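You operate a simulated robot arm through the tools that you are given. There is no shell and no other tool.

You run a simulated robot arm. Do the job below in one go: nothing can be reset, and whatever is moved stays where it is left.

JOB
At the wall board, move the hose from the left air panel to the other and turn its air on.
Fine: shut and vent the first panel before its clip opens; clip the plug in.
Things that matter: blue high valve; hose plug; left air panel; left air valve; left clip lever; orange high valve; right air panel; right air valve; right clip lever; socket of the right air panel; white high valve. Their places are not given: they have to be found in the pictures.

Only the result counts: the job must be done as asked and must still hold three seconds after the hand-in. Knocking over, shifting, dropping, spilling or breaking anything else fails it.

ROBOT AND FRAMES
A 6-joint arm with a two-finger gripper, fixed in place. Base frame: the origin is at the foot of the arm, x ahead of it, y to its left, z up. Lengths are in mm, angles in degrees, forces in N, time in s.
Its first joint turns from -166.0 to 166.0 degrees. Payload 3.43 kg.
The TCP is the grasp point between the finger pads, 20 mm short of the fingertips. In the tool frame z runs along the fingers and y along their closing line. The gripper opens to 190 mm. The gripper's body begins 248 mm behind the TCP.
Orientation is that of the tool frame in the base frame, as [roll, pitch, yaw] about the fixed x, y, z axes, in that order (R = Rz(yaw) Ry(pitch) Rx(roll)). With the fingers straight down and closing along the base's y, the tool's x points along the base's -x, its y along +y and its z along -z.

CONTROLS
- The arm moves only by the tool apply_moves. Its argument "series" is a list of rows, each an object (a shift or turn left out is 0, a gripper value left out holds the last) with "delta_rot": the turn, a rotation vector about the tool's x, y, z in units of 180 degrees (1.0 is 180 degrees), a list of three; "offset": the shift along the tool's x, y, z in units of 400 mm (1.0 is 400 mm), a list of three; "gripper": the opening, from 0 (shut) to 1 (fully open). In form: [{"delta_rot": [wx, wy, wz], "offset": [tx, ty, tz], "gripper": gripper}, ...]. A call has 1 to 20 rows; each row is the pose to reach, as a shift and turn from the pose commanded when the call began, along the tool's axes at that moment. A call with a number of a shift or a turn outside -1 to 1 is refused whole. Each row takes 0.2 s and may step no farther than 50 mm and 8.6 degrees from the row before; otherwise, or with a gripper value out of range, the whole call is refused. A pose out of reach is approached as far as the arm can. The call stops where the force on the tool passes 90 N (or 10 N more than at its start, if that is more) or the arm is blocked; 0.2 s more then pass. Each finger travels about 45 mm/s and halts on what it meets, pressing with about 36 N; the grip force reading is that of the motor and also rises with nothing between the fingers. The clock runs only during rows and for 0.2 s after the last one: add rows that repeat a pose to give the fingers time. The reply holds the time, the measured pose of the TCP, the force on the tool along the base axes, the opening and the grip force, in the units named above and with some noise, with the torque about the TCP (base axes, N m) and any sound that the robot's microphone picked up.
- Cameras (640 x 400 px; columns grow to the right, rows downward): "scene" is fixed at [58.3, -490.6, 1593.4]; the picture's right is [0.65, -0.76, 0.00], its down [-0.29, -0.25, -0.92] and it looks along [0.70, 0.60, -0.39] (base axes); focal length 368 px, centre (320, 200). "wrist" rides on the gripper at [70, -8, -288] in the tool frame; the picture's right is [0.12, 0.99, 0.00], its down [-0.96, 0.12, -0.25] and it looks along [-0.25, 0.03, 0.97] (tool axes); focal length 261 px, centre (320, 200).
- grab_frame(camera): a new picture of that camera. The clock stands still meanwhile.
- lift_body(by): slides the trunk up (or, below 0, down) by that many mm; the arm rides with it, the base frame stays. It gives what a move gives, with no picture.
- point_at(camera, pixels): for up to 12 pixels [column, row] of the newest picture of that camera ("zoom" is the newest enlarged one), the place [x, y, z] in the base frame of the surface seen there, good to about 3 mm, but the place of the scene camera against the robot may be out by one fixed shift of up to 18 mm in any direction. The clock stands still meanwhile.
- inspect(camera, box): a new picture of the part [left, top, right, bottom] of that camera's present view, enlarged. The clock stands still meanwhile.
- sign_off(): hands the job in; it is judged then, once.

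Leave the gripper open and the arm clear of the work at the hand-in unless told otherwise.

The tools are called by a JSON object that holds its "api" and its "payload". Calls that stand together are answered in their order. apply_moves: Moves the arm, as the interface text tells. Its arguments: {"type":"object","properties":{"series":{"type":"array","items":{"type":"object","properties":{"delta_rot":{"type":"array","items":{"type":"number"}},"offset":{"type":"array","items":{"type":"number"}},"gripper":{"type":"number"}}}}},"required":["series"]} The other tools are called the same way: lift_body (by) slides the trunk up or down; grab_frame (camera) takes a picture; point_at (camera, pixels) gives the place of the surface under pixels of a picture; inspect (camera, box) takes an enlarged picture of a part of a camera's view; sign_off () hands the job in.

At the start:

```text
t: 0.0
ee_pos: [715.6, 82.4, 1234.4]
tool_rot: [180.0, 0.0, -180.0]
ft_force: [0.1, 0.4, 1.0]
wrist_torque: [0.0, 0.01, 0.01]
finger_gap: 190.0
finger_force: 0.1
trunk travel left (down, up): [-175.0, 65.0]
```

scene: 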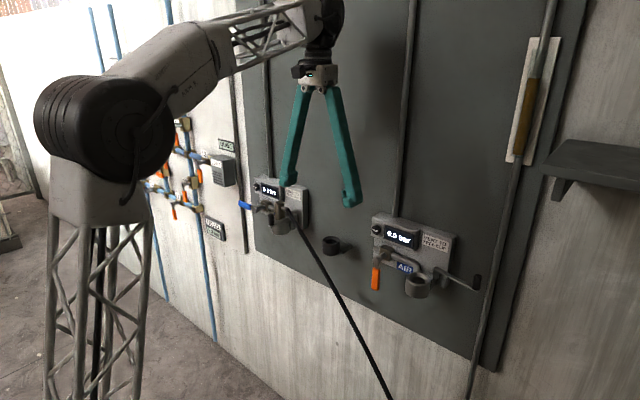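
wrist: 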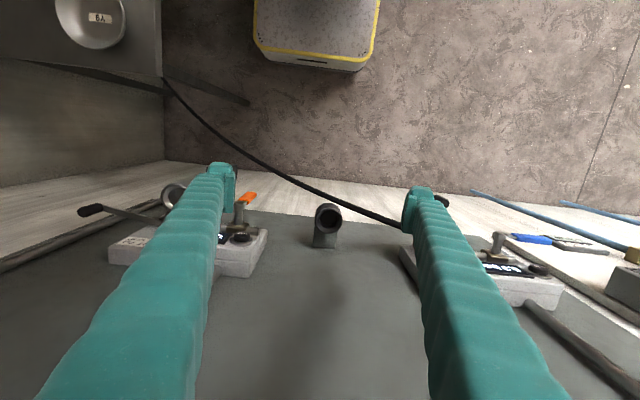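

I see two air panels on the wall board: one near (285,200) with a blue handle and the hose, and one near (415,250) with an orange handle. I'll enlarge both for details.

{"api": "inspect", "payload": {"camera": "scene", "box": [220, 160, 340, 260]}}

{"api": "inspect", "payload": {"camera": "scene", "box": [350, 200, 500, 310]}}

{"api": "inspect", "payload": {"camera": "scene", "box": [130, 100, 260, 260]}}

```text
4.00 times, centred on (280, 210) of scene
```

zoom: 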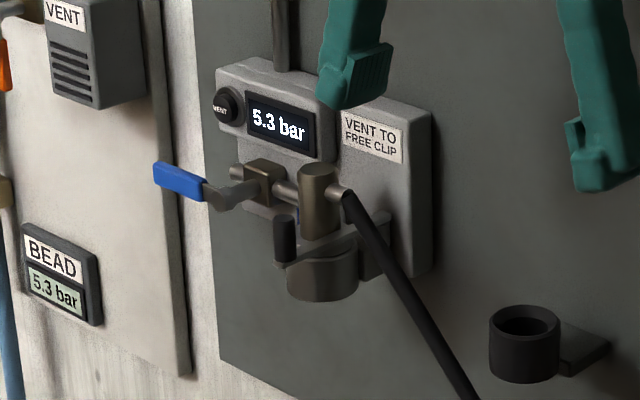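

```text
3.64 times, centred on (425, 255) of scene
```

zoom: 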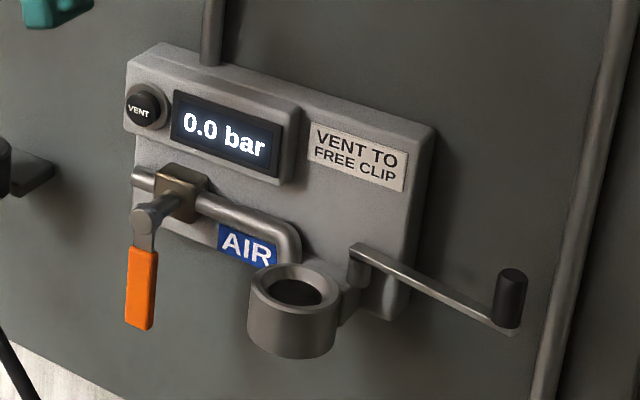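

```text
2.50 times, centred on (195, 180) of scene
```

zoom: 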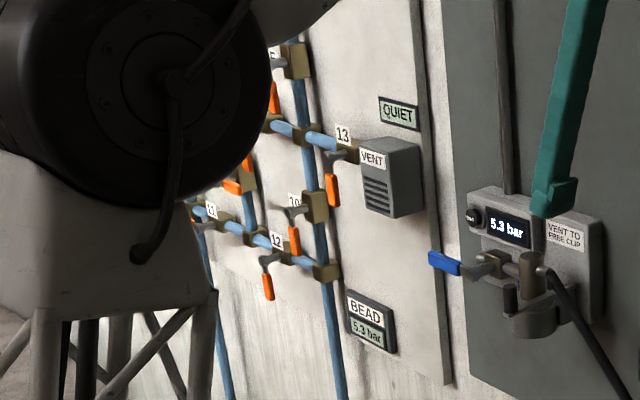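

The left panel reads 5.3 bar, with its blue valve along the pipe. The right one reads 0.0 bar with its lever swung out. I also need to find the high valves, so I'll look at the upper parts of the scene picture.

{"api": "inspect", "payload": {"camera": "scene", "box": [480, 0, 640, 220]}}

{"api": "inspect", "payload": {"camera": "scene", "box": [220, 0, 440, 140]}}

{"api": "inspect", "payload": {"camera": "scene", "box": [60, 0, 240, 110]}}

{"api": "inspect", "payload": {"camera": "scene", "box": [300, 260, 520, 400]}}

{"api": "inspect", "payload": {"camera": "wrist", "box": [60, 120, 640, 320]}}

```text
1.82 times, centred on (560, 110) of scene
```

zoom: 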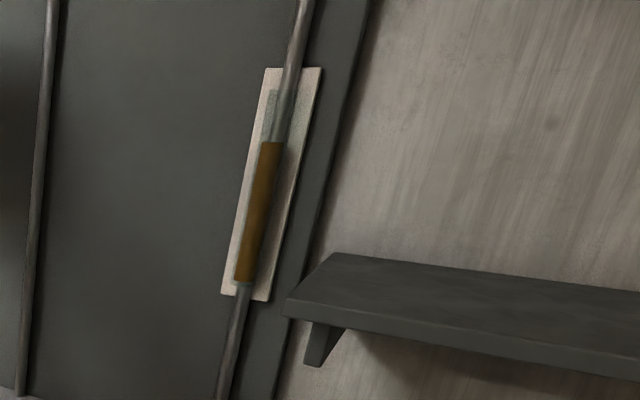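

```text
2.86 times, centred on (330, 70) of scene
```

zoom: 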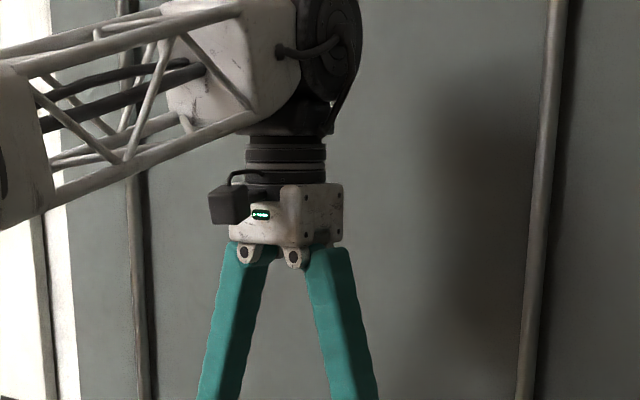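

```text
3.56 times, centred on (150, 55) of scene
```

zoom: 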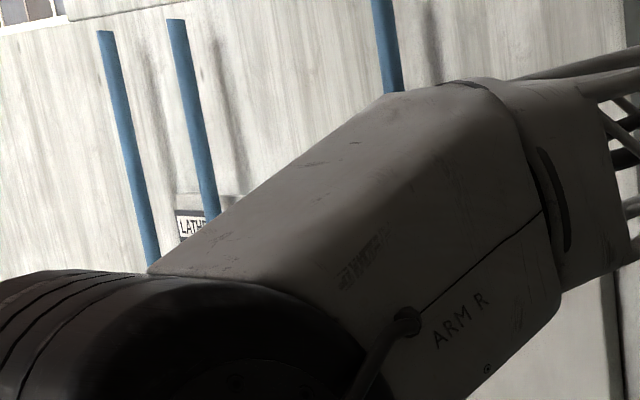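

```text
2.86 times, centred on (410, 330) of scene
```

zoom: 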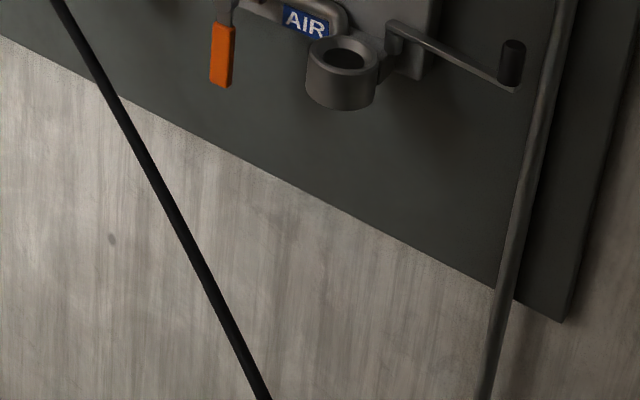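

```text
1.10 times, centred on (350, 220) of wrist
```

zoom: 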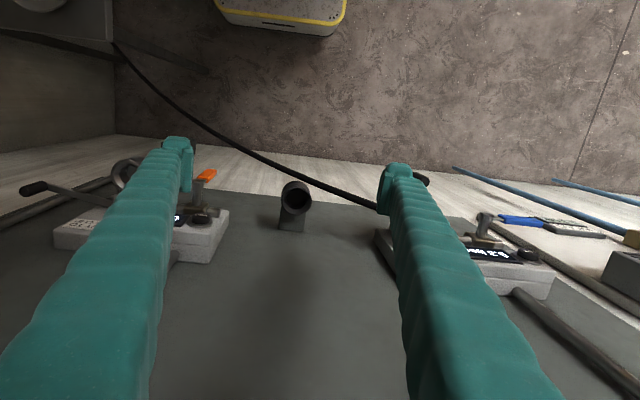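

Next I'll read key places from the scene picture: wall board, panels, valves, levers, socket, plug.

{"api": "grab_frame", "payload": {"camera": "scene"}}

{"api": "point_at", "payload": {"camera": "scene", "pixels": [[380, 100], [440, 60], [375, 280], [419, 273], [419, 292], [383, 258], [478, 283], [401, 238], [380, 228], [440, 242], [408, 120], [523, 110]]}}

{"api": "inspect", "payload": {"camera": "scene", "box": [230, 165, 310, 245]}}

```text
taken
```

scene: 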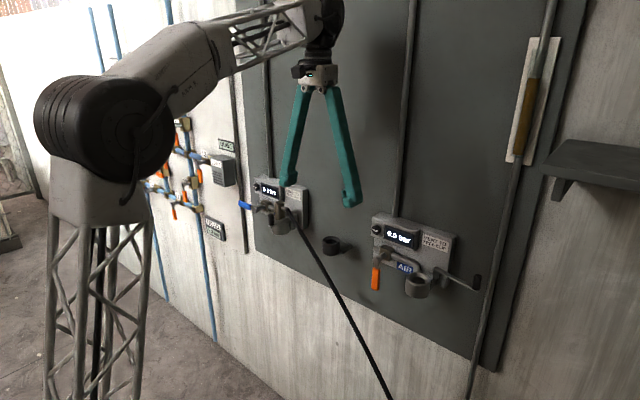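

```text
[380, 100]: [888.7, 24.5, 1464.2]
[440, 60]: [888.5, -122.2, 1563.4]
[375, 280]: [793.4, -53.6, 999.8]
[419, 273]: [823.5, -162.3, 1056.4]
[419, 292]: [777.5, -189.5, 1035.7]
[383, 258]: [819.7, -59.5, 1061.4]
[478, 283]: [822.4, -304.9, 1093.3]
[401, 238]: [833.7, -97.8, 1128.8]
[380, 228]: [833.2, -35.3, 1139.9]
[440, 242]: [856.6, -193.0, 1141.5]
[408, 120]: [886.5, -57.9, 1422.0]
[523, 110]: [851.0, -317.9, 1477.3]
```

```text
5.00 times, centred on (270, 205) of scene
```

zoom: 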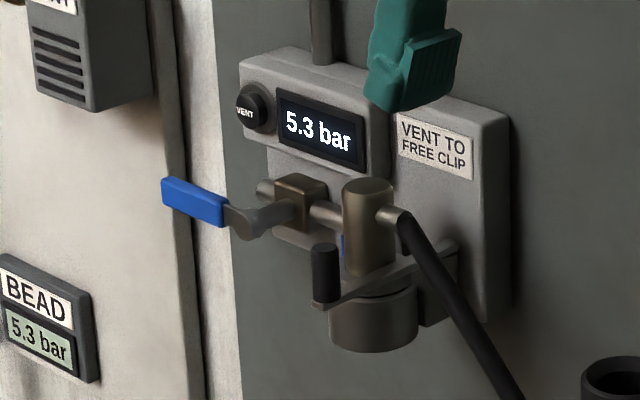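

I'll read places on the left panel from the enlarged picture.

{"api": "point_at", "payload": {"camera": "zoom", "pixels": [[195, 200], [170, 195], [245, 222], [300, 200], [368, 190], [368, 250], [325, 275], [375, 330], [440, 255], [250, 108], [320, 130], [430, 260]]}}

{"api": "inspect", "payload": {"camera": "scene", "box": [360, 205, 490, 305]}}

```text
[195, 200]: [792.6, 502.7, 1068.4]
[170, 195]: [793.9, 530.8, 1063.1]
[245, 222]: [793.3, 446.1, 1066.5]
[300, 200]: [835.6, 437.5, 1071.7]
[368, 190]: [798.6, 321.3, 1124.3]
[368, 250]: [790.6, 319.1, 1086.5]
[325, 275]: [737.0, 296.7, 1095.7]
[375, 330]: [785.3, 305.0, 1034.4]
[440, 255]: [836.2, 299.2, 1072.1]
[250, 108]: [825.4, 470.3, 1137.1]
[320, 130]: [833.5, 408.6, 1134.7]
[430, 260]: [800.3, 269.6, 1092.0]
```

```text
4.00 times, centred on (425, 255) of scene
```

zoom: 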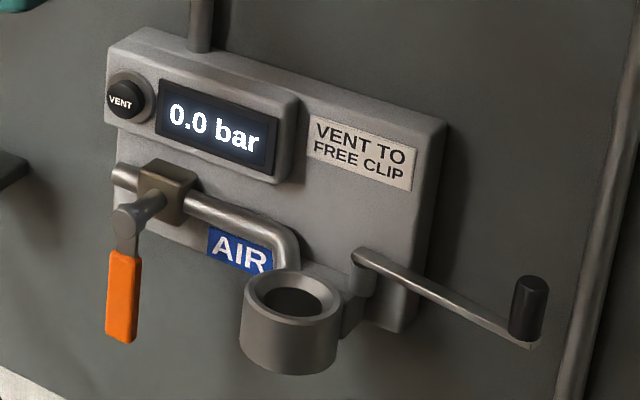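

Now the same on the right panel from its enlarged picture.

{"api": "point_at", "payload": {"camera": "zoom", "pixels": [[123, 298], [122, 335], [125, 220], [170, 190], [290, 275], [290, 350], [250, 300], [335, 300], [368, 255], [450, 295], [527, 290], [525, 335]]}}

{"api": "grab_frame", "payload": {"camera": "wrist"}}

```text
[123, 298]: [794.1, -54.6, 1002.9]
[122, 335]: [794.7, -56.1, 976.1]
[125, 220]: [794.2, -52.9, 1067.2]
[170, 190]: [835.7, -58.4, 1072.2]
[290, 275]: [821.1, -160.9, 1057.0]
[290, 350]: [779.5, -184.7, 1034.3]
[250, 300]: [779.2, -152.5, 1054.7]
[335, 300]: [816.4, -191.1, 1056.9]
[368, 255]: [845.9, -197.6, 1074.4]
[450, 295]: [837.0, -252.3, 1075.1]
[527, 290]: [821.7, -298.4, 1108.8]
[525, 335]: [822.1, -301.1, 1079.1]
```

```text
taken
```

wrist: 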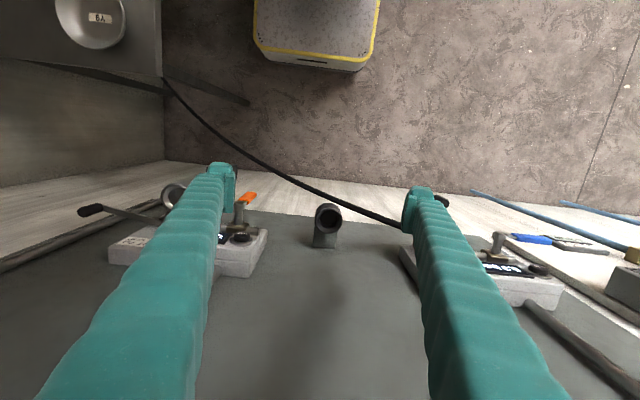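

The wrist view shows both panels and the empty cup between them. The high valves aren't in view, so they must be above. I'll tip the tool up to point level at the wall while backing off to about x = 600.

{"api": "apply_moves", "payload": {"series": [{"delta_rot": [0, -0.045, 0], "offset": [0.03, 0, 0]}, {"delta_rot": [0, -0.09, 0], "offset": [0.06, 0, 0]}, {"delta_rot": [0, -0.135, 0], "offset": [0.09, 0, 0]}, {"delta_rot": [0, -0.18, 0], "offset": [0.12, 0, 0]}, {"delta_rot": [0, -0.225, 0], "offset": [0.15, 0, 0]}, {"delta_rot": [0, -0.27, 0], "offset": [0.18, 0, 0]}, {"delta_rot": [0, -0.315, 0], "offset": [0.21, 0, 0]}, {"delta_rot": [0, -0.36, 0], "offset": [0.24, 0, 0]}, {"delta_rot": [0, -0.405, 0], "offset": [0.27, 0, 0]}, {"delta_rot": [0, -0.45, 0], "offset": [0.3, 0, 0]}, {"delta_rot": [0, -0.5, 0], "offset": [0.3, 0, 0]}]}}

```text
refused: row 11 steps farther than a row can; nothing moved
```

The last row turned too far, so I'll resend it with even steps.

{"api": "apply_moves", "payload": {"series": [{"delta_rot": [0, -0.0455, 0], "offset": [0.03, 0, 0]}, {"delta_rot": [0, -0.091, 0], "offset": [0.06, 0, 0]}, {"delta_rot": [0, -0.1365, 0], "offset": [0.09, 0, 0]}, {"delta_rot": [0, -0.182, 0], "offset": [0.12, 0, 0]}, {"delta_rot": [0, -0.2275, 0], "offset": [0.15, 0, 0]}, {"delta_rot": [0, -0.273, 0], "offset": [0.18, 0, 0]}, {"delta_rot": [0, -0.3185, 0], "offset": [0.21, 0, 0]}, {"delta_rot": [0, -0.364, 0], "offset": [0.24, 0, 0]}, {"delta_rot": [0, -0.4095, 0], "offset": [0.27, 0, 0]}, {"delta_rot": [0, -0.455, 0], "offset": [0.3, 0, 0]}, {"delta_rot": [0, -0.5, 0], "offset": [0.3, 0, 0]}]}}

{"api": "grab_frame", "payload": {"camera": "wrist"}}

{"api": "grab_frame", "payload": {"camera": "scene"}}

```text
t: 2.4
ee_pos: [597.2, 86.6, 1249.8]
tool_rot: [134.6, 89.3, 134.5]
ft_force: [-0.2, 2.0, 1.8]
wrist_torque: [-0.03, 0.32, -0.4]
finger_gap: 189.9
finger_force: 0.1
out of reach, approached as far as the arm can: row 11
trunk travel left (down, up): [-175.0, 65.0]
```

```text
taken
```

wrist: 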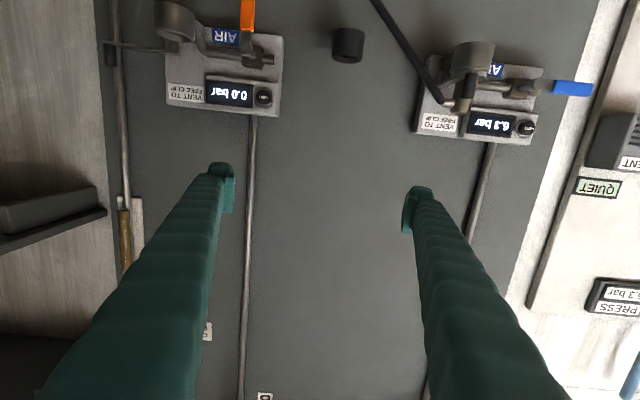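

```text
taken
```

scene: 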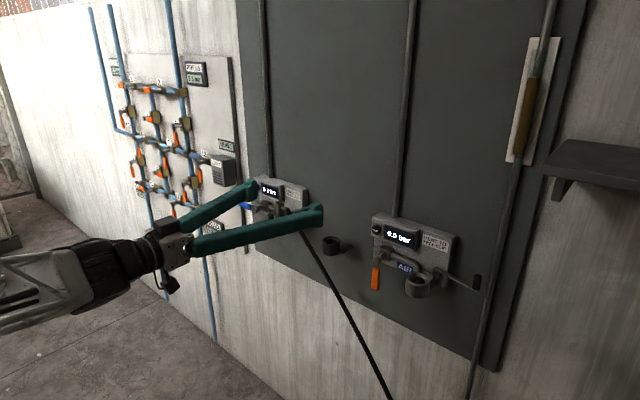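

The tool is now level, and the wrist picture is upside down. I can see tags on pipes near its bottom edge at (207,332) and (265,397), so the high valves are further up. I'll tilt the tool up and raise it to see them.

{"api": "apply_moves", "payload": {"series": [{"delta_rot": [0, -0.04, 0], "offset": [-0.04, 0, 0.03]}, {"delta_rot": [0, -0.08, 0], "offset": [-0.08, 0, 0.06]}, {"delta_rot": [0, -0.12, 0], "offset": [-0.12, 0, 0.09]}, {"delta_rot": [0, -0.16, 0], "offset": [-0.16, 0, 0.1]}, {"delta_rot": [0, -0.2, 0], "offset": [-0.2, 0, 0.1]}]}}

{"api": "grab_frame", "payload": {"camera": "wrist"}}

```text
t: 3.6
ee_pos: [691.4, 98.5, 1405.8]
tool_rot: [0.7, 54.0, 0.1]
ft_force: [-1.0, -0.1, 0.4]
wrist_torque: [-0.05, 0.31, 0.08]
finger_gap: 190.0
finger_force: 0.1
out of reach, approached as far as the arm can: row 1, 2, 3, 4, 5
trunk travel left (down, up): [-175.0, 65.0]
```

```text
taken
```

wrist: 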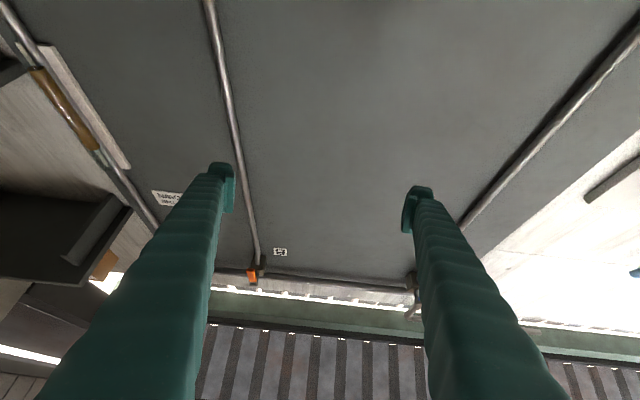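

I can see a small orange valve at (252,275) and another near (415,300). I'll enlarge these.

{"api": "inspect", "payload": {"camera": "wrist", "box": [220, 225, 330, 300]}}

{"api": "inspect", "payload": {"camera": "wrist", "box": [370, 250, 480, 325]}}

{"api": "inspect", "payload": {"camera": "wrist", "box": [0, 140, 230, 300]}}

{"api": "grab_frame", "payload": {"camera": "scene"}}

```text
5.33 times, centred on (275, 262) of wrist
```

zoom: 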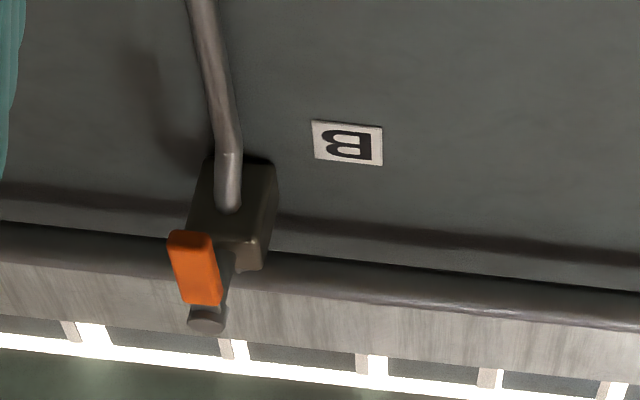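

```text
5.33 times, centred on (425, 288) of wrist
```

zoom: 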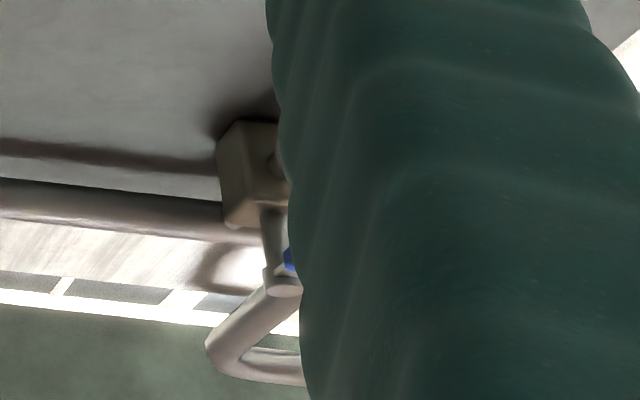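

```text
2.50 times, centred on (115, 220) of wrist
```

zoom: 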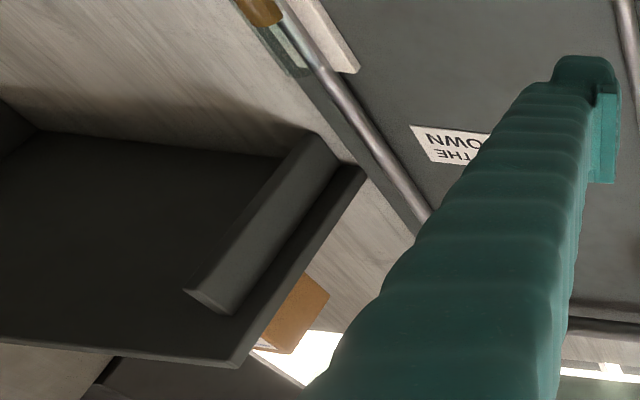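

```text
taken
```

scene: 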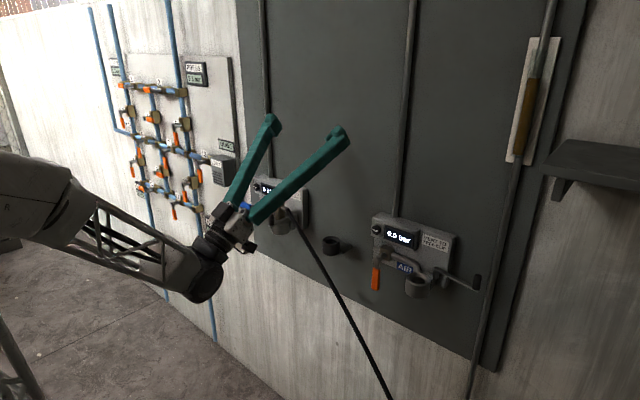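

There is a valve tagged "B" with an orange handle above the right panel's pipe, and another valve with a bluish and looped handle further left. There's also a sign near (170,198) to read. I'll slide right (−y) and slightly forward to see more.

{"api": "apply_moves", "payload": {"series": [{"offset": [-0.03, -0.1, 0.05]}, {"offset": [-0.06, -0.2, 0.1]}, {"offset": [-0.094, -0.3, 0.15]}, {"offset": [-0.094, -0.4, 0.2]}, {"offset": [-0.094, -0.5, 0.25]}, {"offset": [-0.094, -0.6, 0.25]}]}}

{"api": "grab_frame", "payload": {"camera": "wrist"}}

```text
t: 5.0
ee_pos: [739.4, -33.8, 1505.5]
tool_rot: [13.0, 54.6, 3.9]
ft_force: [0.0, -0.3, -0.3]
wrist_torque: [-0.02, 0.05, 0.03]
finger_gap: 190.0
finger_force: 0.0
out of reach, approached as far as the arm can: row 1, 2, 3, 4, 5, 6
trunk travel left (down, up): [-175.0, 65.0]
```

```text
taken
```

wrist: 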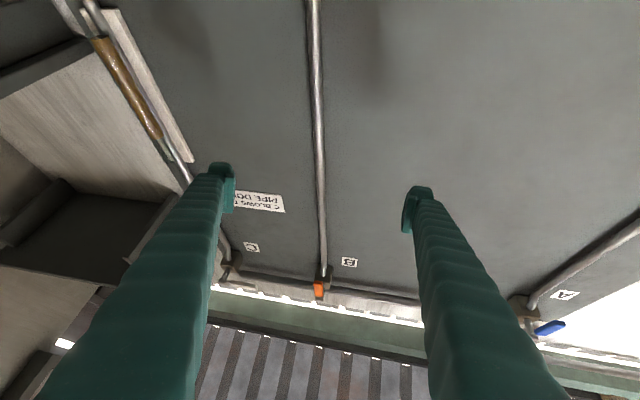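

Now I see tags A, B and C and a sign "C BLOWS… PIPE DOWN". I'll enlarge all three.

{"api": "inspect", "payload": {"camera": "wrist", "box": [500, 270, 600, 350]}}

{"api": "inspect", "payload": {"camera": "wrist", "box": [280, 240, 370, 310]}}

{"api": "inspect", "payload": {"camera": "wrist", "box": [190, 170, 300, 300]}}

{"api": "inspect", "payload": {"camera": "wrist", "box": [40, 0, 240, 200]}}

```text
5.00 times, centred on (550, 310) of wrist
```

zoom: 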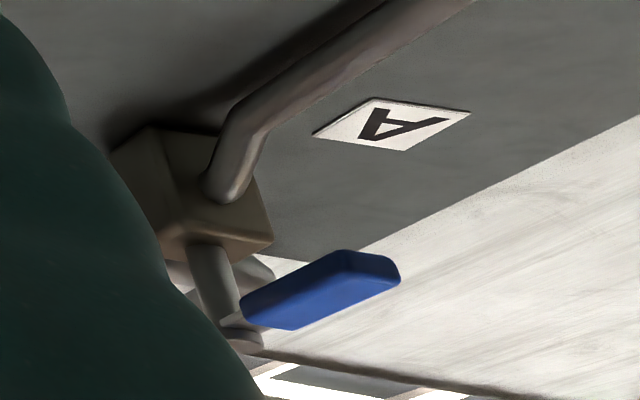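

```text
5.71 times, centred on (325, 275) of wrist
```

zoom: 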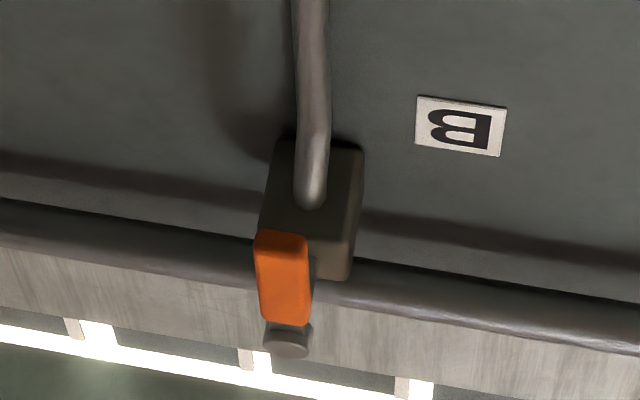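

```text
3.08 times, centred on (245, 235) of wrist
```

zoom: 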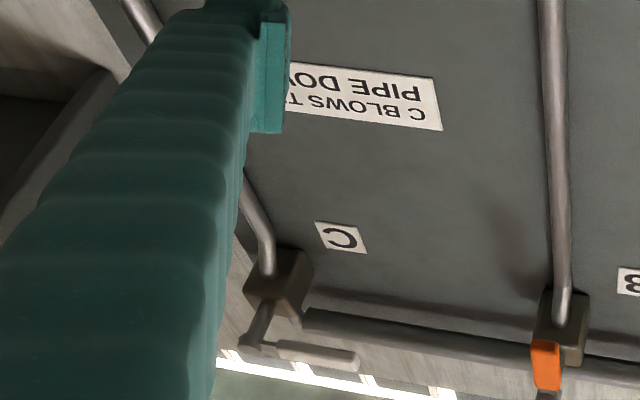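

```text
2.00 times, centred on (140, 100) of wrist
```

zoom: 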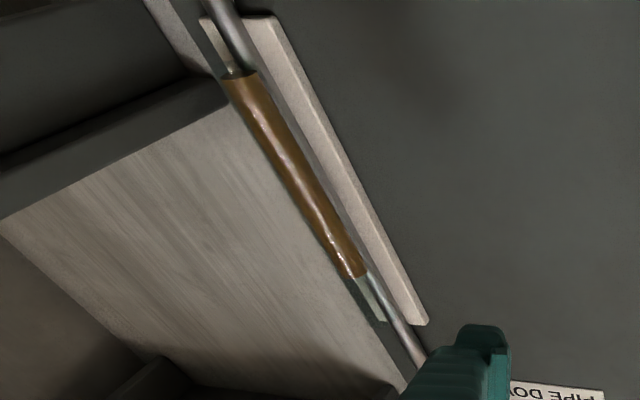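

The tags are A (blue) over the left panel, B (orange, handle down) over the right panel, and C (white, handle level) with the sign "C BLOWS THE PIPE DOWN". I'll measure where these sit.

{"api": "grab_frame", "payload": {"camera": "wrist"}}

{"api": "point_at", "payload": {"camera": "wrist", "pixels": [[548, 328], [565, 323], [535, 338], [518, 305], [318, 290], [319, 297], [326, 270], [350, 262], [565, 294], [251, 247], [245, 284], [400, 299]]}}

```text
taken
```

wrist: 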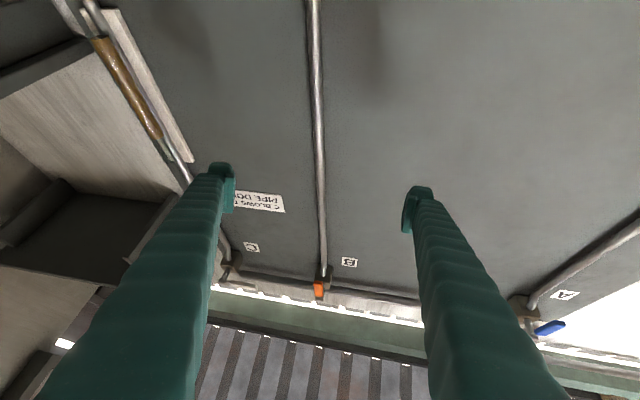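

```text
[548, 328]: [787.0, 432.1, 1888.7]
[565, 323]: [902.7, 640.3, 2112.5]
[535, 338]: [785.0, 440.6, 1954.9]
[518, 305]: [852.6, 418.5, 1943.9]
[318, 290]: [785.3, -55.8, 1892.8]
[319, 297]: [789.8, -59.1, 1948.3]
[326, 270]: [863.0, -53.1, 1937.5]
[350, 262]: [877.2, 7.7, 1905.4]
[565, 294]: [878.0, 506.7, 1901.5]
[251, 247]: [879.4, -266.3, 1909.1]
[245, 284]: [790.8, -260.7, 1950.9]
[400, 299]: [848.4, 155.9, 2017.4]
```

A and B's handles both hang down along their drop pipes, so they look open. C's handle is level, so it looks shut, and I'll leave C alone. So I can begin at the left panel. I'll back off, swing to +y, lower, and level the tool.

{"api": "apply_moves", "payload": {"series": [{"delta_rot": [0, 0.02, 0], "offset": [0.0325, 0.095, -0.0403], "gripper": 1}, {"delta_rot": [0, 0.04, 0], "offset": [0.065, 0.19, -0.0806]}, {"delta_rot": [0, 0.06, 0], "offset": [0.0975, 0.285, -0.1209]}, {"delta_rot": [0, 0.08, 0], "offset": [0.13, 0.38, -0.1612]}, {"delta_rot": [0, 0.1, 0], "offset": [0.1625, 0.475, -0.2015]}, {"delta_rot": [0, 0.12, 0], "offset": [0.195, 0.57, -0.2418]}, {"delta_rot": [0, 0.14, 0], "offset": [0.2275, 0.665, -0.2821]}, {"delta_rot": [0, 0.16, 0], "offset": [0.26, 0.76, -0.3224]}, {"delta_rot": [0, 0.18, 0], "offset": [0.2925, 0.855, -0.3627]}, {"delta_rot": [0, 0.2, 0], "offset": [0.325, 0.95, -0.403]}]}}

{"api": "grab_frame", "payload": {"camera": "wrist"}}

{"api": "grab_frame", "payload": {"camera": "scene"}}

```text
t: 7.2
ee_pos: [733.3, 378.6, 1354.3]
tool_rot: [100.6, 82.3, 94.0]
ft_force: [-0.6, -0.5, -0.4]
wrist_torque: [0.01, 0.13, 0.21]
finger_gap: 190.3
finger_force: 0.1
trunk travel left (down, up): [-175.0, 65.0]
```

```text
taken
```

wrist: 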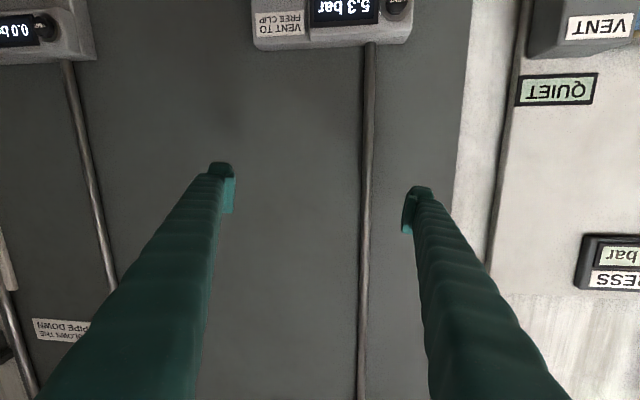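

```text
taken
```

scene: 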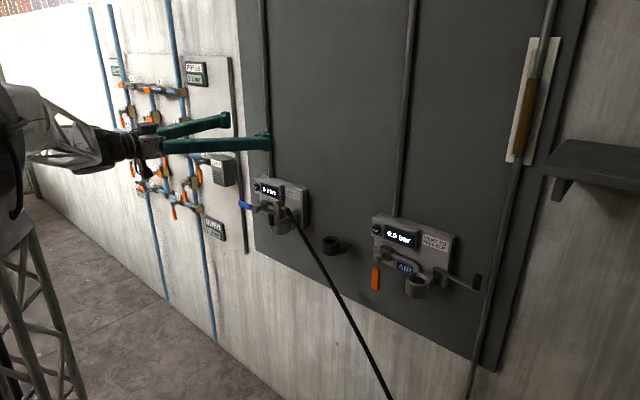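

The arm reached (733,379,1354) with a small roll and yaw error. I'll correct the orientation to point level at the wall, and move back and down to about (650,379,1150) to view the left panel from the front.

{"api": "apply_moves", "payload": {"series": [{"delta_rot": [-0.0073, -0.0016, -0.0083], "offset": [0.1014, -0.0182, -0.0386]}, {"delta_rot": [-0.0146, -0.0032, -0.0167], "offset": [0.2028, -0.0364, -0.0772]}, {"delta_rot": [-0.022, -0.0048, -0.025], "offset": [0.3042, -0.0546, -0.1158]}, {"delta_rot": [-0.0293, -0.0064, -0.0334], "offset": [0.4056, -0.0728, -0.1544]}, {"delta_rot": [-0.0366, -0.008, -0.0417], "offset": [0.507, -0.091, -0.193]}]}}

{"api": "grab_frame", "payload": {"camera": "wrist"}}

```text
t: 8.4
ee_pos: [649.9, 374.2, 1153.5]
tool_rot: [4.3, 89.4, 4.1]
ft_force: [0.2, -0.3, 0.0]
wrist_torque: [-0.03, 0.05, 0.11]
finger_gap: 189.9
finger_force: 0.1
trunk travel left (down, up): [-175.0, 65.0]
```

```text
taken
```

wrist: 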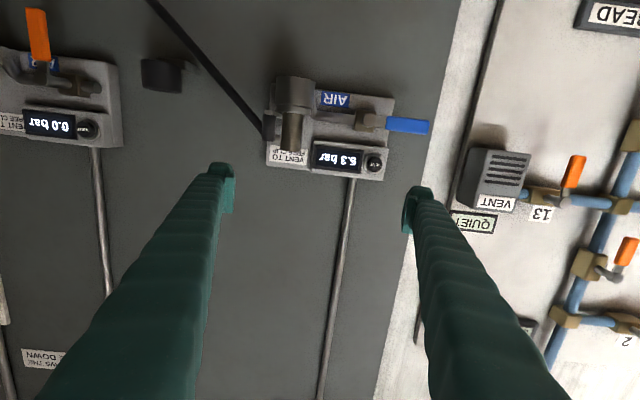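

Good, level view. I'll enlarge the left panel.

{"api": "inspect", "payload": {"camera": "wrist", "box": [240, 60, 440, 190]}}

{"api": "point_at", "payload": {"camera": "wrist", "pixels": [[390, 124], [425, 127], [408, 126], [366, 120], [373, 163], [296, 90], [290, 115], [290, 140], [268, 130], [345, 155], [250, 120], [290, 155]]}}

```text
3.08 times, centred on (340, 125) of wrist
```

zoom: 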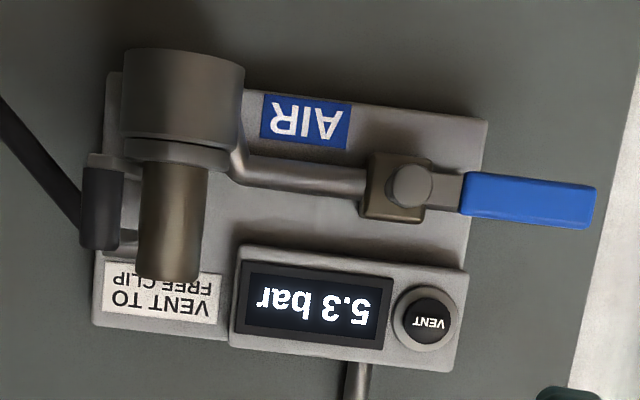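

```text
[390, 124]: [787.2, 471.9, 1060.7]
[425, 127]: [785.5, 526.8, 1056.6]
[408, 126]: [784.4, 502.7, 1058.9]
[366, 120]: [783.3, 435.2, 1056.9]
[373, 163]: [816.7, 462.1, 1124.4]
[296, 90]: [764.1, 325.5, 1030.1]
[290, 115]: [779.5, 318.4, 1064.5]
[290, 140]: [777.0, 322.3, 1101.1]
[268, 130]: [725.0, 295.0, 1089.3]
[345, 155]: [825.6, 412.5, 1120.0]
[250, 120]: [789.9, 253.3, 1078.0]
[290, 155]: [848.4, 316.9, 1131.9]
```

Comparing the wrist readings with the scene ones, the scene camera sits about (+9,+4,+10) off, so I'll trust the wrist.

From the wrist:
- Blue valve hub at (783,435,1057), with the handle lying toward +y up to y≈533.
- VENT button at (817,462,1124).
- Plug front at (777,322).
- Clip knob at (725,295,1089).

I'll check the hose path, then close the fingers into a rod and go to a spot above and in front of the blue handle.

{"api": "point_at", "payload": {"camera": "wrist", "pixels": [[259, 131], [240, 107], [225, 88], [205, 65], [180, 34], [160, 10], [163, 68], [163, 85], [430, 122], [430, 132], [313, 100], [275, 100]]}}

{"api": "apply_moves", "payload": {"series": [{"offset": [0.03, 0.08, 0], "gripper": 0}, {"offset": [0.06, 0.16, 0]}, {"offset": [0.09, 0.24, 0]}, {"offset": [0.109, 0.3275, 0]}, {"offset": [0.109, 0.3275, 0.06]}, {"offset": [0.109, 0.3275, 0.12]}, {"offset": [0.109, 0.3275, 0.18]}, {"offset": [0.109, 0.3275, 0.2]}, {"offset": [0.109, 0.3275, 0.2]}, {"offset": [0.109, 0.3275, 0.2]}, {"offset": [0.109, 0.3275, 0.2]}, {"offset": [0.109, 0.3275, 0.2]}]}}

{"api": "grab_frame", "payload": {"camera": "wrist"}}

```text
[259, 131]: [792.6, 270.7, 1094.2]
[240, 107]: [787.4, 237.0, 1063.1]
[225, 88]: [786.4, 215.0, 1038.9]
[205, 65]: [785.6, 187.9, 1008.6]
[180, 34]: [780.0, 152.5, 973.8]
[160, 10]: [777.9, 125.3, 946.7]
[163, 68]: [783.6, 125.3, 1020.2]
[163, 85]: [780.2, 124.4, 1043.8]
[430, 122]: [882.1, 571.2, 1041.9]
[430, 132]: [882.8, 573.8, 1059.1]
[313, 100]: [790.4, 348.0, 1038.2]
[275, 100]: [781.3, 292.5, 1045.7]
```

```text
t: 11.0
ee_pos: [730.9, 507.2, 1108.2]
tool_rot: [3.0, 89.4, 3.0]
ft_force: [-0.7, 0.2, -0.2]
wrist_torque: [0.0, 0.03, -0.01]
finger_gap: 0.0
finger_force: 34.3
trunk travel left (down, up): [-175.0, 65.0]
```

```text
taken
```

wrist: 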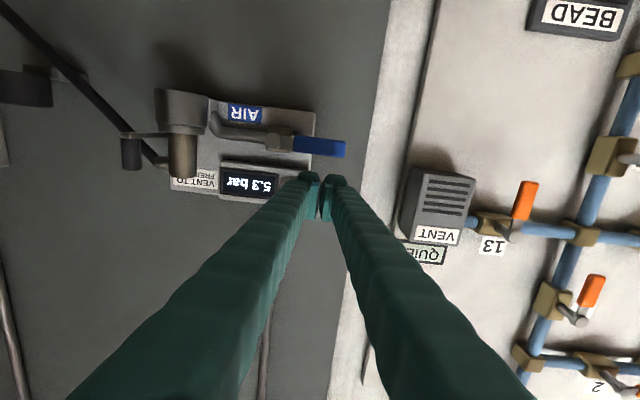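

The fingers are shut as a rod at (731,507,1108), above the blue handle. Next I move forward to x≈782 and sweep the handle down about its hub, from level to straight down.

{"api": "apply_moves", "payload": {"series": [{"offset": [0.0, -0.01, 0.065], "gripper": 0}, {"offset": [0.02, -0.0175, 0.128]}, {"offset": [0.0525, -0.02, 0.128]}, {"offset": [0.08, -0.014, 0.128]}, {"offset": [0.105, -0.009, 0.128]}, {"offset": [0.138, -0.009, 0.128]}, {"offset": [0.171, -0.0125, 0.128]}, {"offset": [0.203, -0.029, 0.128]}, {"offset": [0.235, -0.05, 0.128]}, {"offset": [0.25, -0.07, 0.128]}, {"offset": [0.2625, -0.0875, 0.128]}, {"offset": [0.272, -0.103, 0.128]}, {"offset": [0.2775, -0.1175, 0.128]}, {"offset": [0.279, -0.125, 0.128]}]}}

{"api": "grab_frame", "payload": {"camera": "wrist"}}

```text
t: 13.6
ee_pos: [780.0, 481.6, 1007.5]
tool_rot: [3.1, 89.0, 4.1]
ft_force: [-17.3, 64.1, -1.5]
wrist_torque: [0.0, -0.01, -0.12]
finger_gap: 0.1
finger_force: 34.1
trunk travel left (down, up): [-175.0, 65.0]
stopped in row 13: the force on the tool passed its limit at 95 N (the readings are from after the stop); the commanded pose is now the measured one
```

```text
taken
```

wrist: 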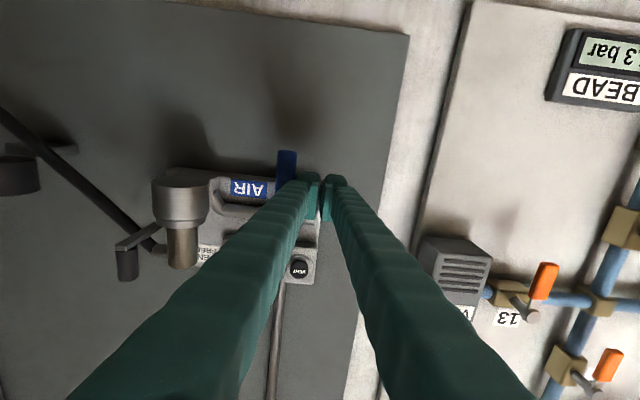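

The handle appears to point straight down now (around (287,165)) and met a stop. I'll back off sideways, then retreat and check the handle.

{"api": "apply_moves", "payload": {"series": [{"offset": [0, 0.04, 0]}, {"offset": [0, 0.08, 0]}, {"offset": [-0.05, 0.08, -0.1]}, {"offset": [-0.1, 0.08, -0.2]}, {"offset": [-0.2, 0.08, -0.25]}]}}

{"api": "grab_frame", "payload": {"camera": "wrist"}}

{"api": "inspect", "payload": {"camera": "scene", "box": [230, 165, 310, 245]}}

```text
t: 14.8
ee_pos: [683.6, 499.9, 1088.8]
tool_rot: [12.4, 89.0, 12.5]
ft_force: [-0.4, -0.1, 1.4]
wrist_torque: [-0.04, -0.04, -0.06]
finger_gap: 0.0
finger_force: 35.1
trunk travel left (down, up): [-175.0, 65.0]
```

```text
taken
```

wrist: 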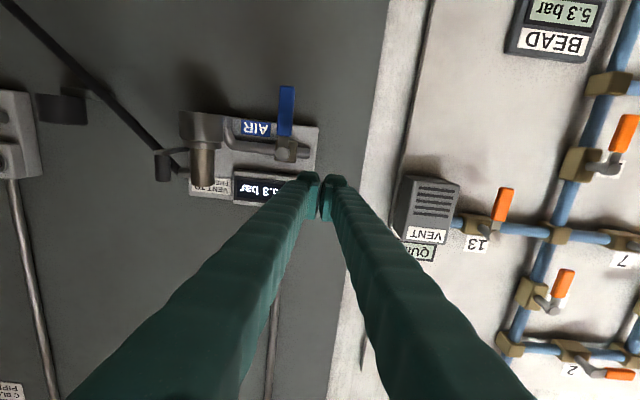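

```text
5.00 times, centred on (270, 205) of scene
```

zoom: 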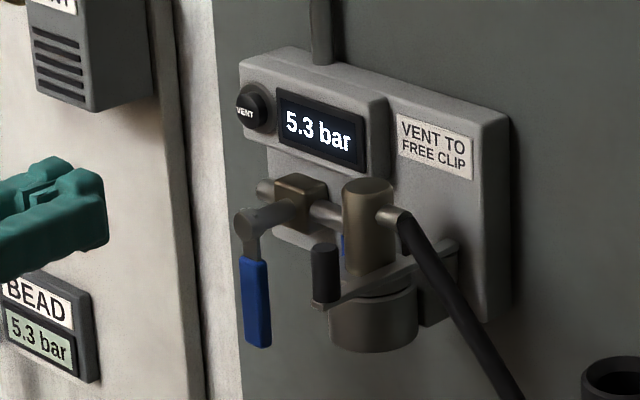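

The blue handle is down and shut, with 5.3 bar trapped. Next I press the VENT button at about (817,463,1125) with the closed fingertips.

{"api": "apply_moves", "payload": {"series": [{"offset": [-0.05, -0.05, 0.0]}, {"offset": [-0.085, -0.0925, 0.07]}, {"offset": [-0.085, -0.0925, 0.14]}, {"offset": [-0.085, -0.0925, 0.2]}, {"offset": [-0.085, -0.0925, 0.25]}, {"offset": [-0.085, -0.0925, 0.275]}, {"offset": [-0.085, -0.0925, 0.285]}, {"offset": [-0.085, -0.0925, 0.29]}, {"offset": [-0.085, -0.0925, 0.295]}, {"offset": [-0.085, -0.0925, 0.295]}, {"offset": [-0.085, -0.0925, 0.295]}, {"offset": [-0.085, -0.0925, 0.295]}]}}

{"api": "inspect", "payload": {"camera": "scene", "box": [230, 165, 310, 245]}}

```text
t: 17.4
ee_pos: [801.6, 466.1, 1123.0]
tool_rot: [13.9, 88.9, 14.1]
ft_force: [-2.9, -0.5, -0.9]
wrist_torque: [-0.01, 0.06, -0.01]
finger_gap: 5.8
finger_force: 34.0
trunk travel left (down, up): [-175.0, 65.0]
heard: click
```

```text
5.00 times, centred on (270, 205) of scene
```

zoom: 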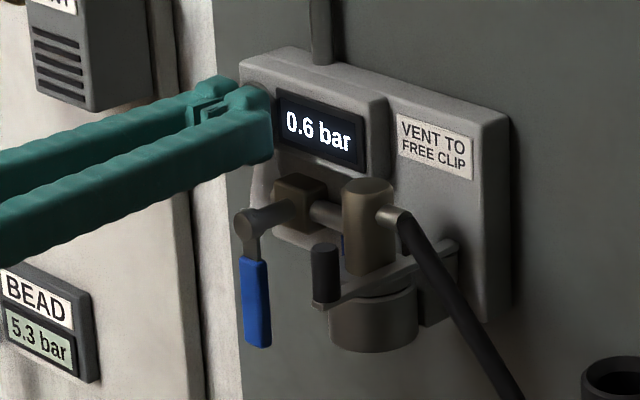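

The button clicked and the gauge has dropped to 0.6 bar. I'll hold it until it reads zero.

{"api": "apply_moves", "payload": {"series": [{"offset": [0, 0, 0.002]}, {"offset": [0, 0, 0.002]}, {"offset": [0, 0, 0.002]}, {"offset": [0, 0, 0.002]}, {"offset": [0, 0, 0.002]}, {"offset": [0, 0, 0.002]}, {"offset": [0, 0, 0.002]}, {"offset": [0, 0, 0.002]}]}}

{"api": "inspect", "payload": {"camera": "scene", "box": [230, 165, 310, 245]}}

```text
t: 19.2
ee_pos: [799.1, 465.4, 1121.3]
tool_rot: [13.9, 89.0, 14.0]
ft_force: [-4.3, 1.7, 0.4]
wrist_torque: [-0.03, 0.0, 0.05]
finger_gap: 5.9
finger_force: 34.4
trunk travel left (down, up): [-175.0, 65.0]
```

```text
5.00 times, centred on (270, 205) of scene
```

zoom: 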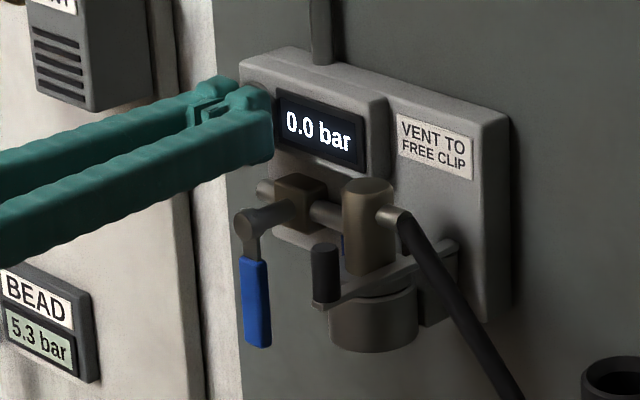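

The gauge reads 0.0 bar. I'll back off from the button and look straight at the plug and clip lever from further back.

{"api": "apply_moves", "payload": {"series": [{"offset": [0, 0, -0.1]}, {"offset": [0, 0, -0.2]}, {"offset": [0, 0, -0.3]}, {"offset": [0, 0, -0.4]}, {"offset": [0, -0.1, -0.4]}, {"offset": [0, -0.2, -0.4]}, {"offset": [-0.05, -0.2, -0.4]}]}}

{"api": "grab_frame", "payload": {"camera": "wrist"}}

{"api": "inspect", "payload": {"camera": "scene", "box": [230, 165, 310, 245]}}

```text
t: 20.8
ee_pos: [639.0, 384.1, 1141.8]
tool_rot: [17.4, 89.0, 17.7]
ft_force: [-0.4, 0.0, -1.5]
wrist_torque: [0.02, -0.05, -0.06]
finger_gap: 0.0
finger_force: 34.2
trunk travel left (down, up): [-175.0, 65.0]
```

```text
taken
```

wrist: 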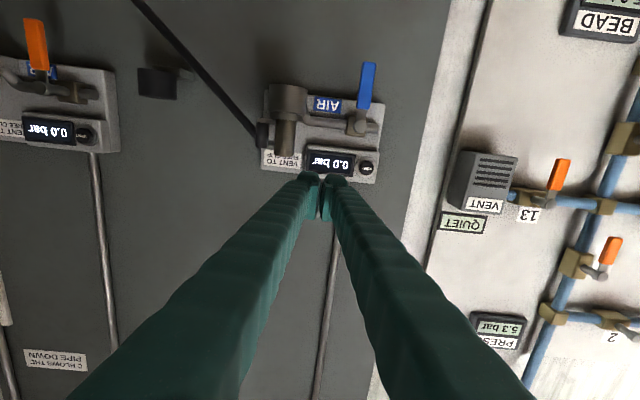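

```text
5.00 times, centred on (270, 205) of scene
```

zoom: 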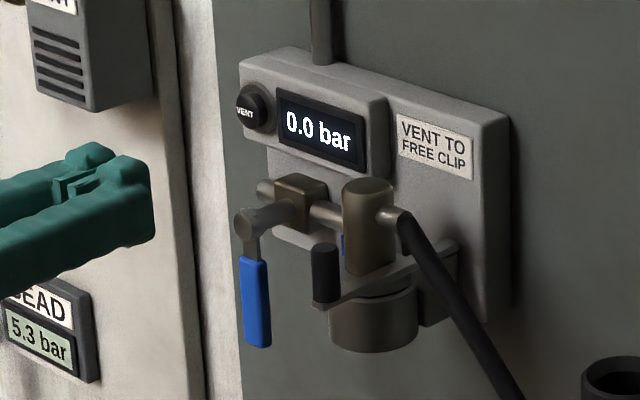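

Vented and holding 0.0 bar. I'll enlarge the knob and plug in the wrist view and measure.

{"api": "inspect", "payload": {"camera": "wrist", "box": [230, 70, 330, 180]}}

```text
3.64 times, centred on (280, 125) of wrist
```

zoom: 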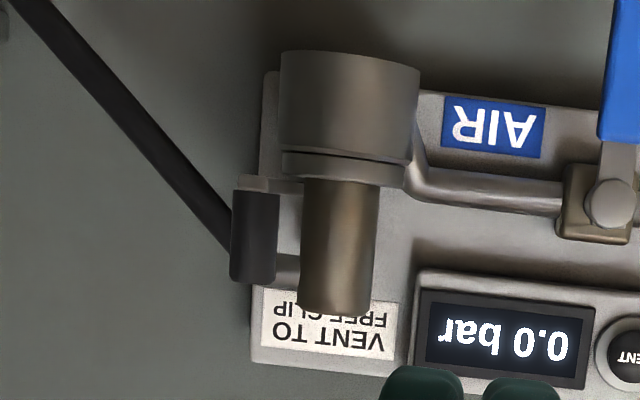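

{"api": "point_at", "payload": {"camera": "zoom", "pixels": [[255, 200], [255, 270], [235, 230], [275, 230], [260, 183], [340, 190], [340, 300], [305, 250], [373, 250], [290, 265], [350, 100], [345, 165]]}}

```text
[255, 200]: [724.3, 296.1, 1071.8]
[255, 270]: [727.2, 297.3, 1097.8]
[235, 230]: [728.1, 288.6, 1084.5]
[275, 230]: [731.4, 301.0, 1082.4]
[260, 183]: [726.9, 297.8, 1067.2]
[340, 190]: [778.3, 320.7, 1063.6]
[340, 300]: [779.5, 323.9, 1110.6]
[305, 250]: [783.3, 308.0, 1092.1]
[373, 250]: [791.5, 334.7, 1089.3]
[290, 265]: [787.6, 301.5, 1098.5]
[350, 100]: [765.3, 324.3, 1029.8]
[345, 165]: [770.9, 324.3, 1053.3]
```

The knob is at about (734,296), with z from 1069 to 1102. The plug is centred near (795,322). I'll put the rod on the knob's +y side at z≈1100 and push it toward −y along its arc.

{"api": "apply_moves", "payload": {"series": [{"offset": [0.05, -0.06, 0]}, {"offset": [0.1045, -0.11, 0.05]}, {"offset": [0.1045, -0.11, 0.13]}, {"offset": [0.107, -0.11, 0.2175]}, {"offset": [0.107, -0.135, 0.2175]}, {"offset": [0.107, -0.16, 0.2175]}, {"offset": [0.107, -0.18, 0.22]}, {"offset": [0.107, -0.2025, 0.2225]}, {"offset": [0.107, -0.225, 0.2275]}, {"offset": [0.107, -0.245, 0.2325]}, {"offset": [0.107, -0.265, 0.242]}, {"offset": [0.107, -0.285, 0.2525]}, {"offset": [0.107, -0.315, 0.27]}]}}

{"api": "grab_frame", "payload": {"camera": "wrist"}}

{"api": "inspect", "payload": {"camera": "scene", "box": [230, 165, 350, 265]}}

```text
t: 23.6
ee_pos: [751.2, 259.7, 1097.0]
tool_rot: [15.4, 89.2, 15.5]
ft_force: [0.1, 1.1, 0.6]
wrist_torque: [0.0, 0.02, -0.02]
finger_gap: 0.0
finger_force: 34.0
trunk travel left (down, up): [-175.0, 65.0]
```

```text
taken
```

wrist: 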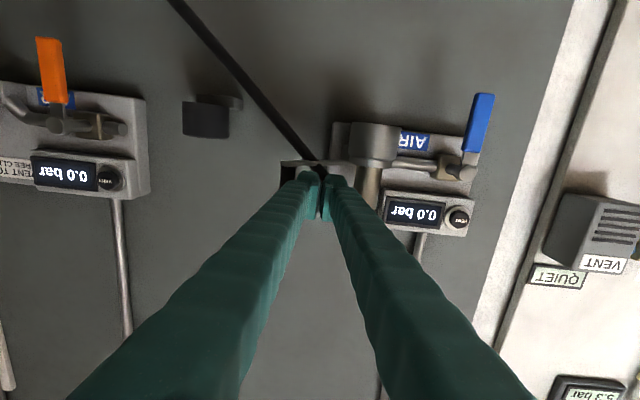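

```text
4.00 times, centred on (290, 215) of scene
```

zoom: 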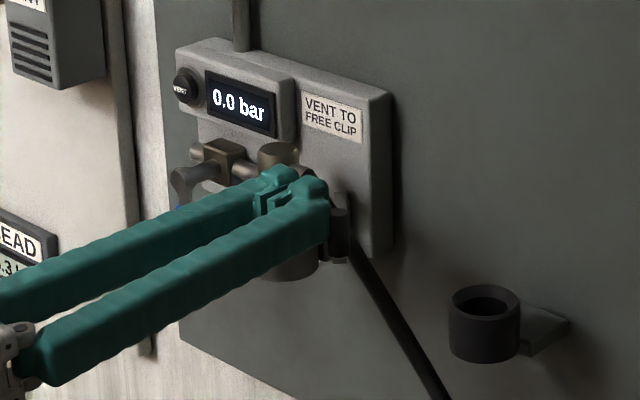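

The lever has swung about 40°. I'll pull back, go round in front of the knob, and push it toward the wall with the fingertips to finish the swing.

{"api": "apply_moves", "payload": {"series": [{"offset": [0, 0.01, -0.06]}, {"offset": [-0.005, 0.0, -0.125]}, {"offset": [-0.005, -0.055, -0.125]}, {"offset": [-0.005, -0.11, -0.125]}, {"offset": [-0.005, -0.11, -0.075]}, {"offset": [-0.005, -0.115, -0.04]}, {"offset": [-0.005, -0.12, -0.01]}, {"offset": [-0.005, -0.125, 0.02]}, {"offset": [-0.005, -0.13, 0.04]}, {"offset": [-0.005, -0.13, 0.06]}, {"offset": [-0.005, -0.13, 0.075]}, {"offset": [-0.005, -0.13, 0.085]}]}}

{"api": "grab_frame", "payload": {"camera": "wrist"}}

{"api": "inspect", "payload": {"camera": "scene", "box": [230, 165, 350, 265]}}

```text
t: 25.7
ee_pos: [775.3, 216.9, 1116.0]
tool_rot: [12.5, 88.5, 12.6]
ft_force: [0.1, 0.6, -0.5]
wrist_torque: [-0.03, 0.0, 0.0]
finger_gap: 0.0
finger_force: 34.4
out of reach, approached as far as the arm can: row 1, 2, 3, 4, 5, 6, 7, 8, 9, 10
trunk travel left (down, up): [-175.0, 65.0]
stopped in row 10: the force on the tool passed its limit at 94 N (the readings are from after the stop); the commanded pose is now the measured one
```

```text
taken
```

wrist: 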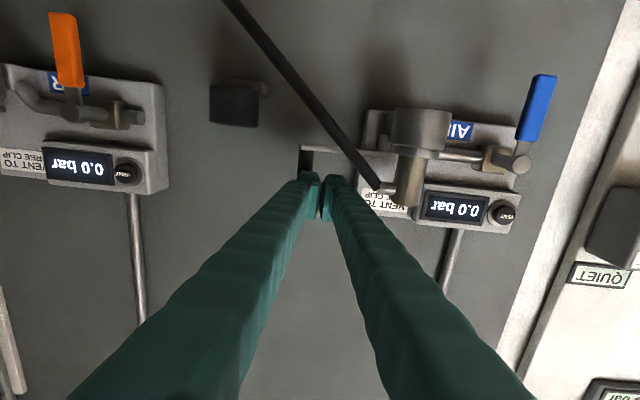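

```text
4.00 times, centred on (290, 215) of scene
```

zoom: 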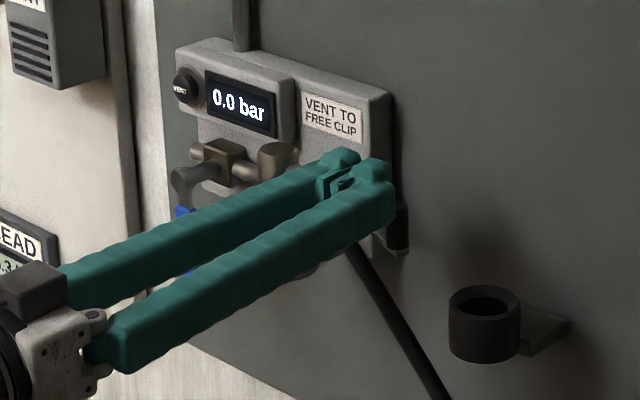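

It met a stop, so the lever may be fully open. I'll lift away and look.

{"api": "apply_moves", "payload": {"series": [{"offset": [0, 0.02, -0.05]}, {"offset": [-0.05, 0.1, -0.1]}, {"offset": [-0.1, 0.2, -0.15]}, {"offset": [-0.1, 0.3, -0.2]}, {"offset": [-0.1, 0.35, -0.25]}]}}

{"api": "grab_frame", "payload": {"camera": "wrist"}}

{"api": "inspect", "payload": {"camera": "scene", "box": [230, 165, 350, 265]}}

```text
t: 26.9
ee_pos: [670.8, 355.0, 1157.4]
tool_rot: [14.5, 88.4, 14.6]
ft_force: [-1.4, -0.3, 0.1]
wrist_torque: [0.0, 0.0, 0.08]
finger_gap: 0.0
finger_force: 34.7
out of reach, approached as far as the arm can: row 1
trunk travel left (down, up): [-175.0, 65.0]
```

```text
taken
```

wrist: 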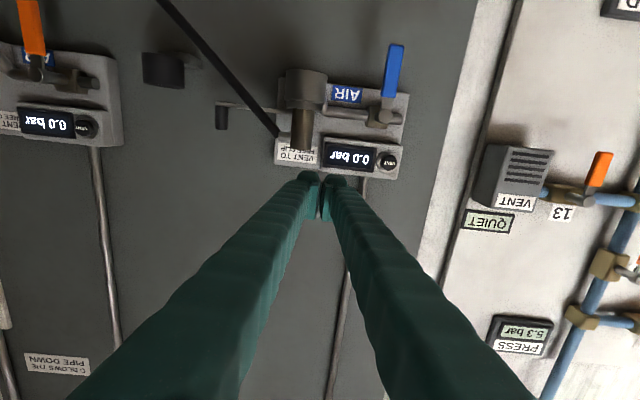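

```text
4.00 times, centred on (290, 215) of scene
```

zoom: 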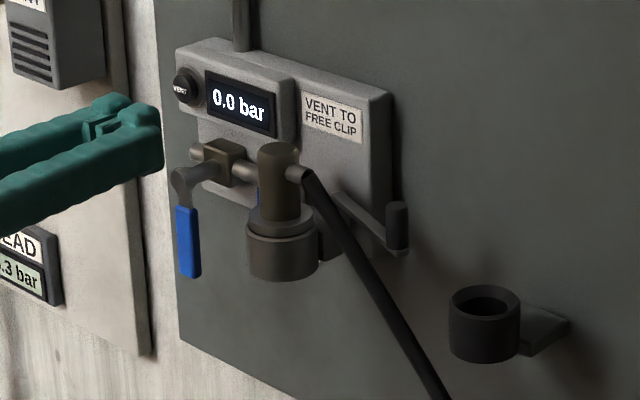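

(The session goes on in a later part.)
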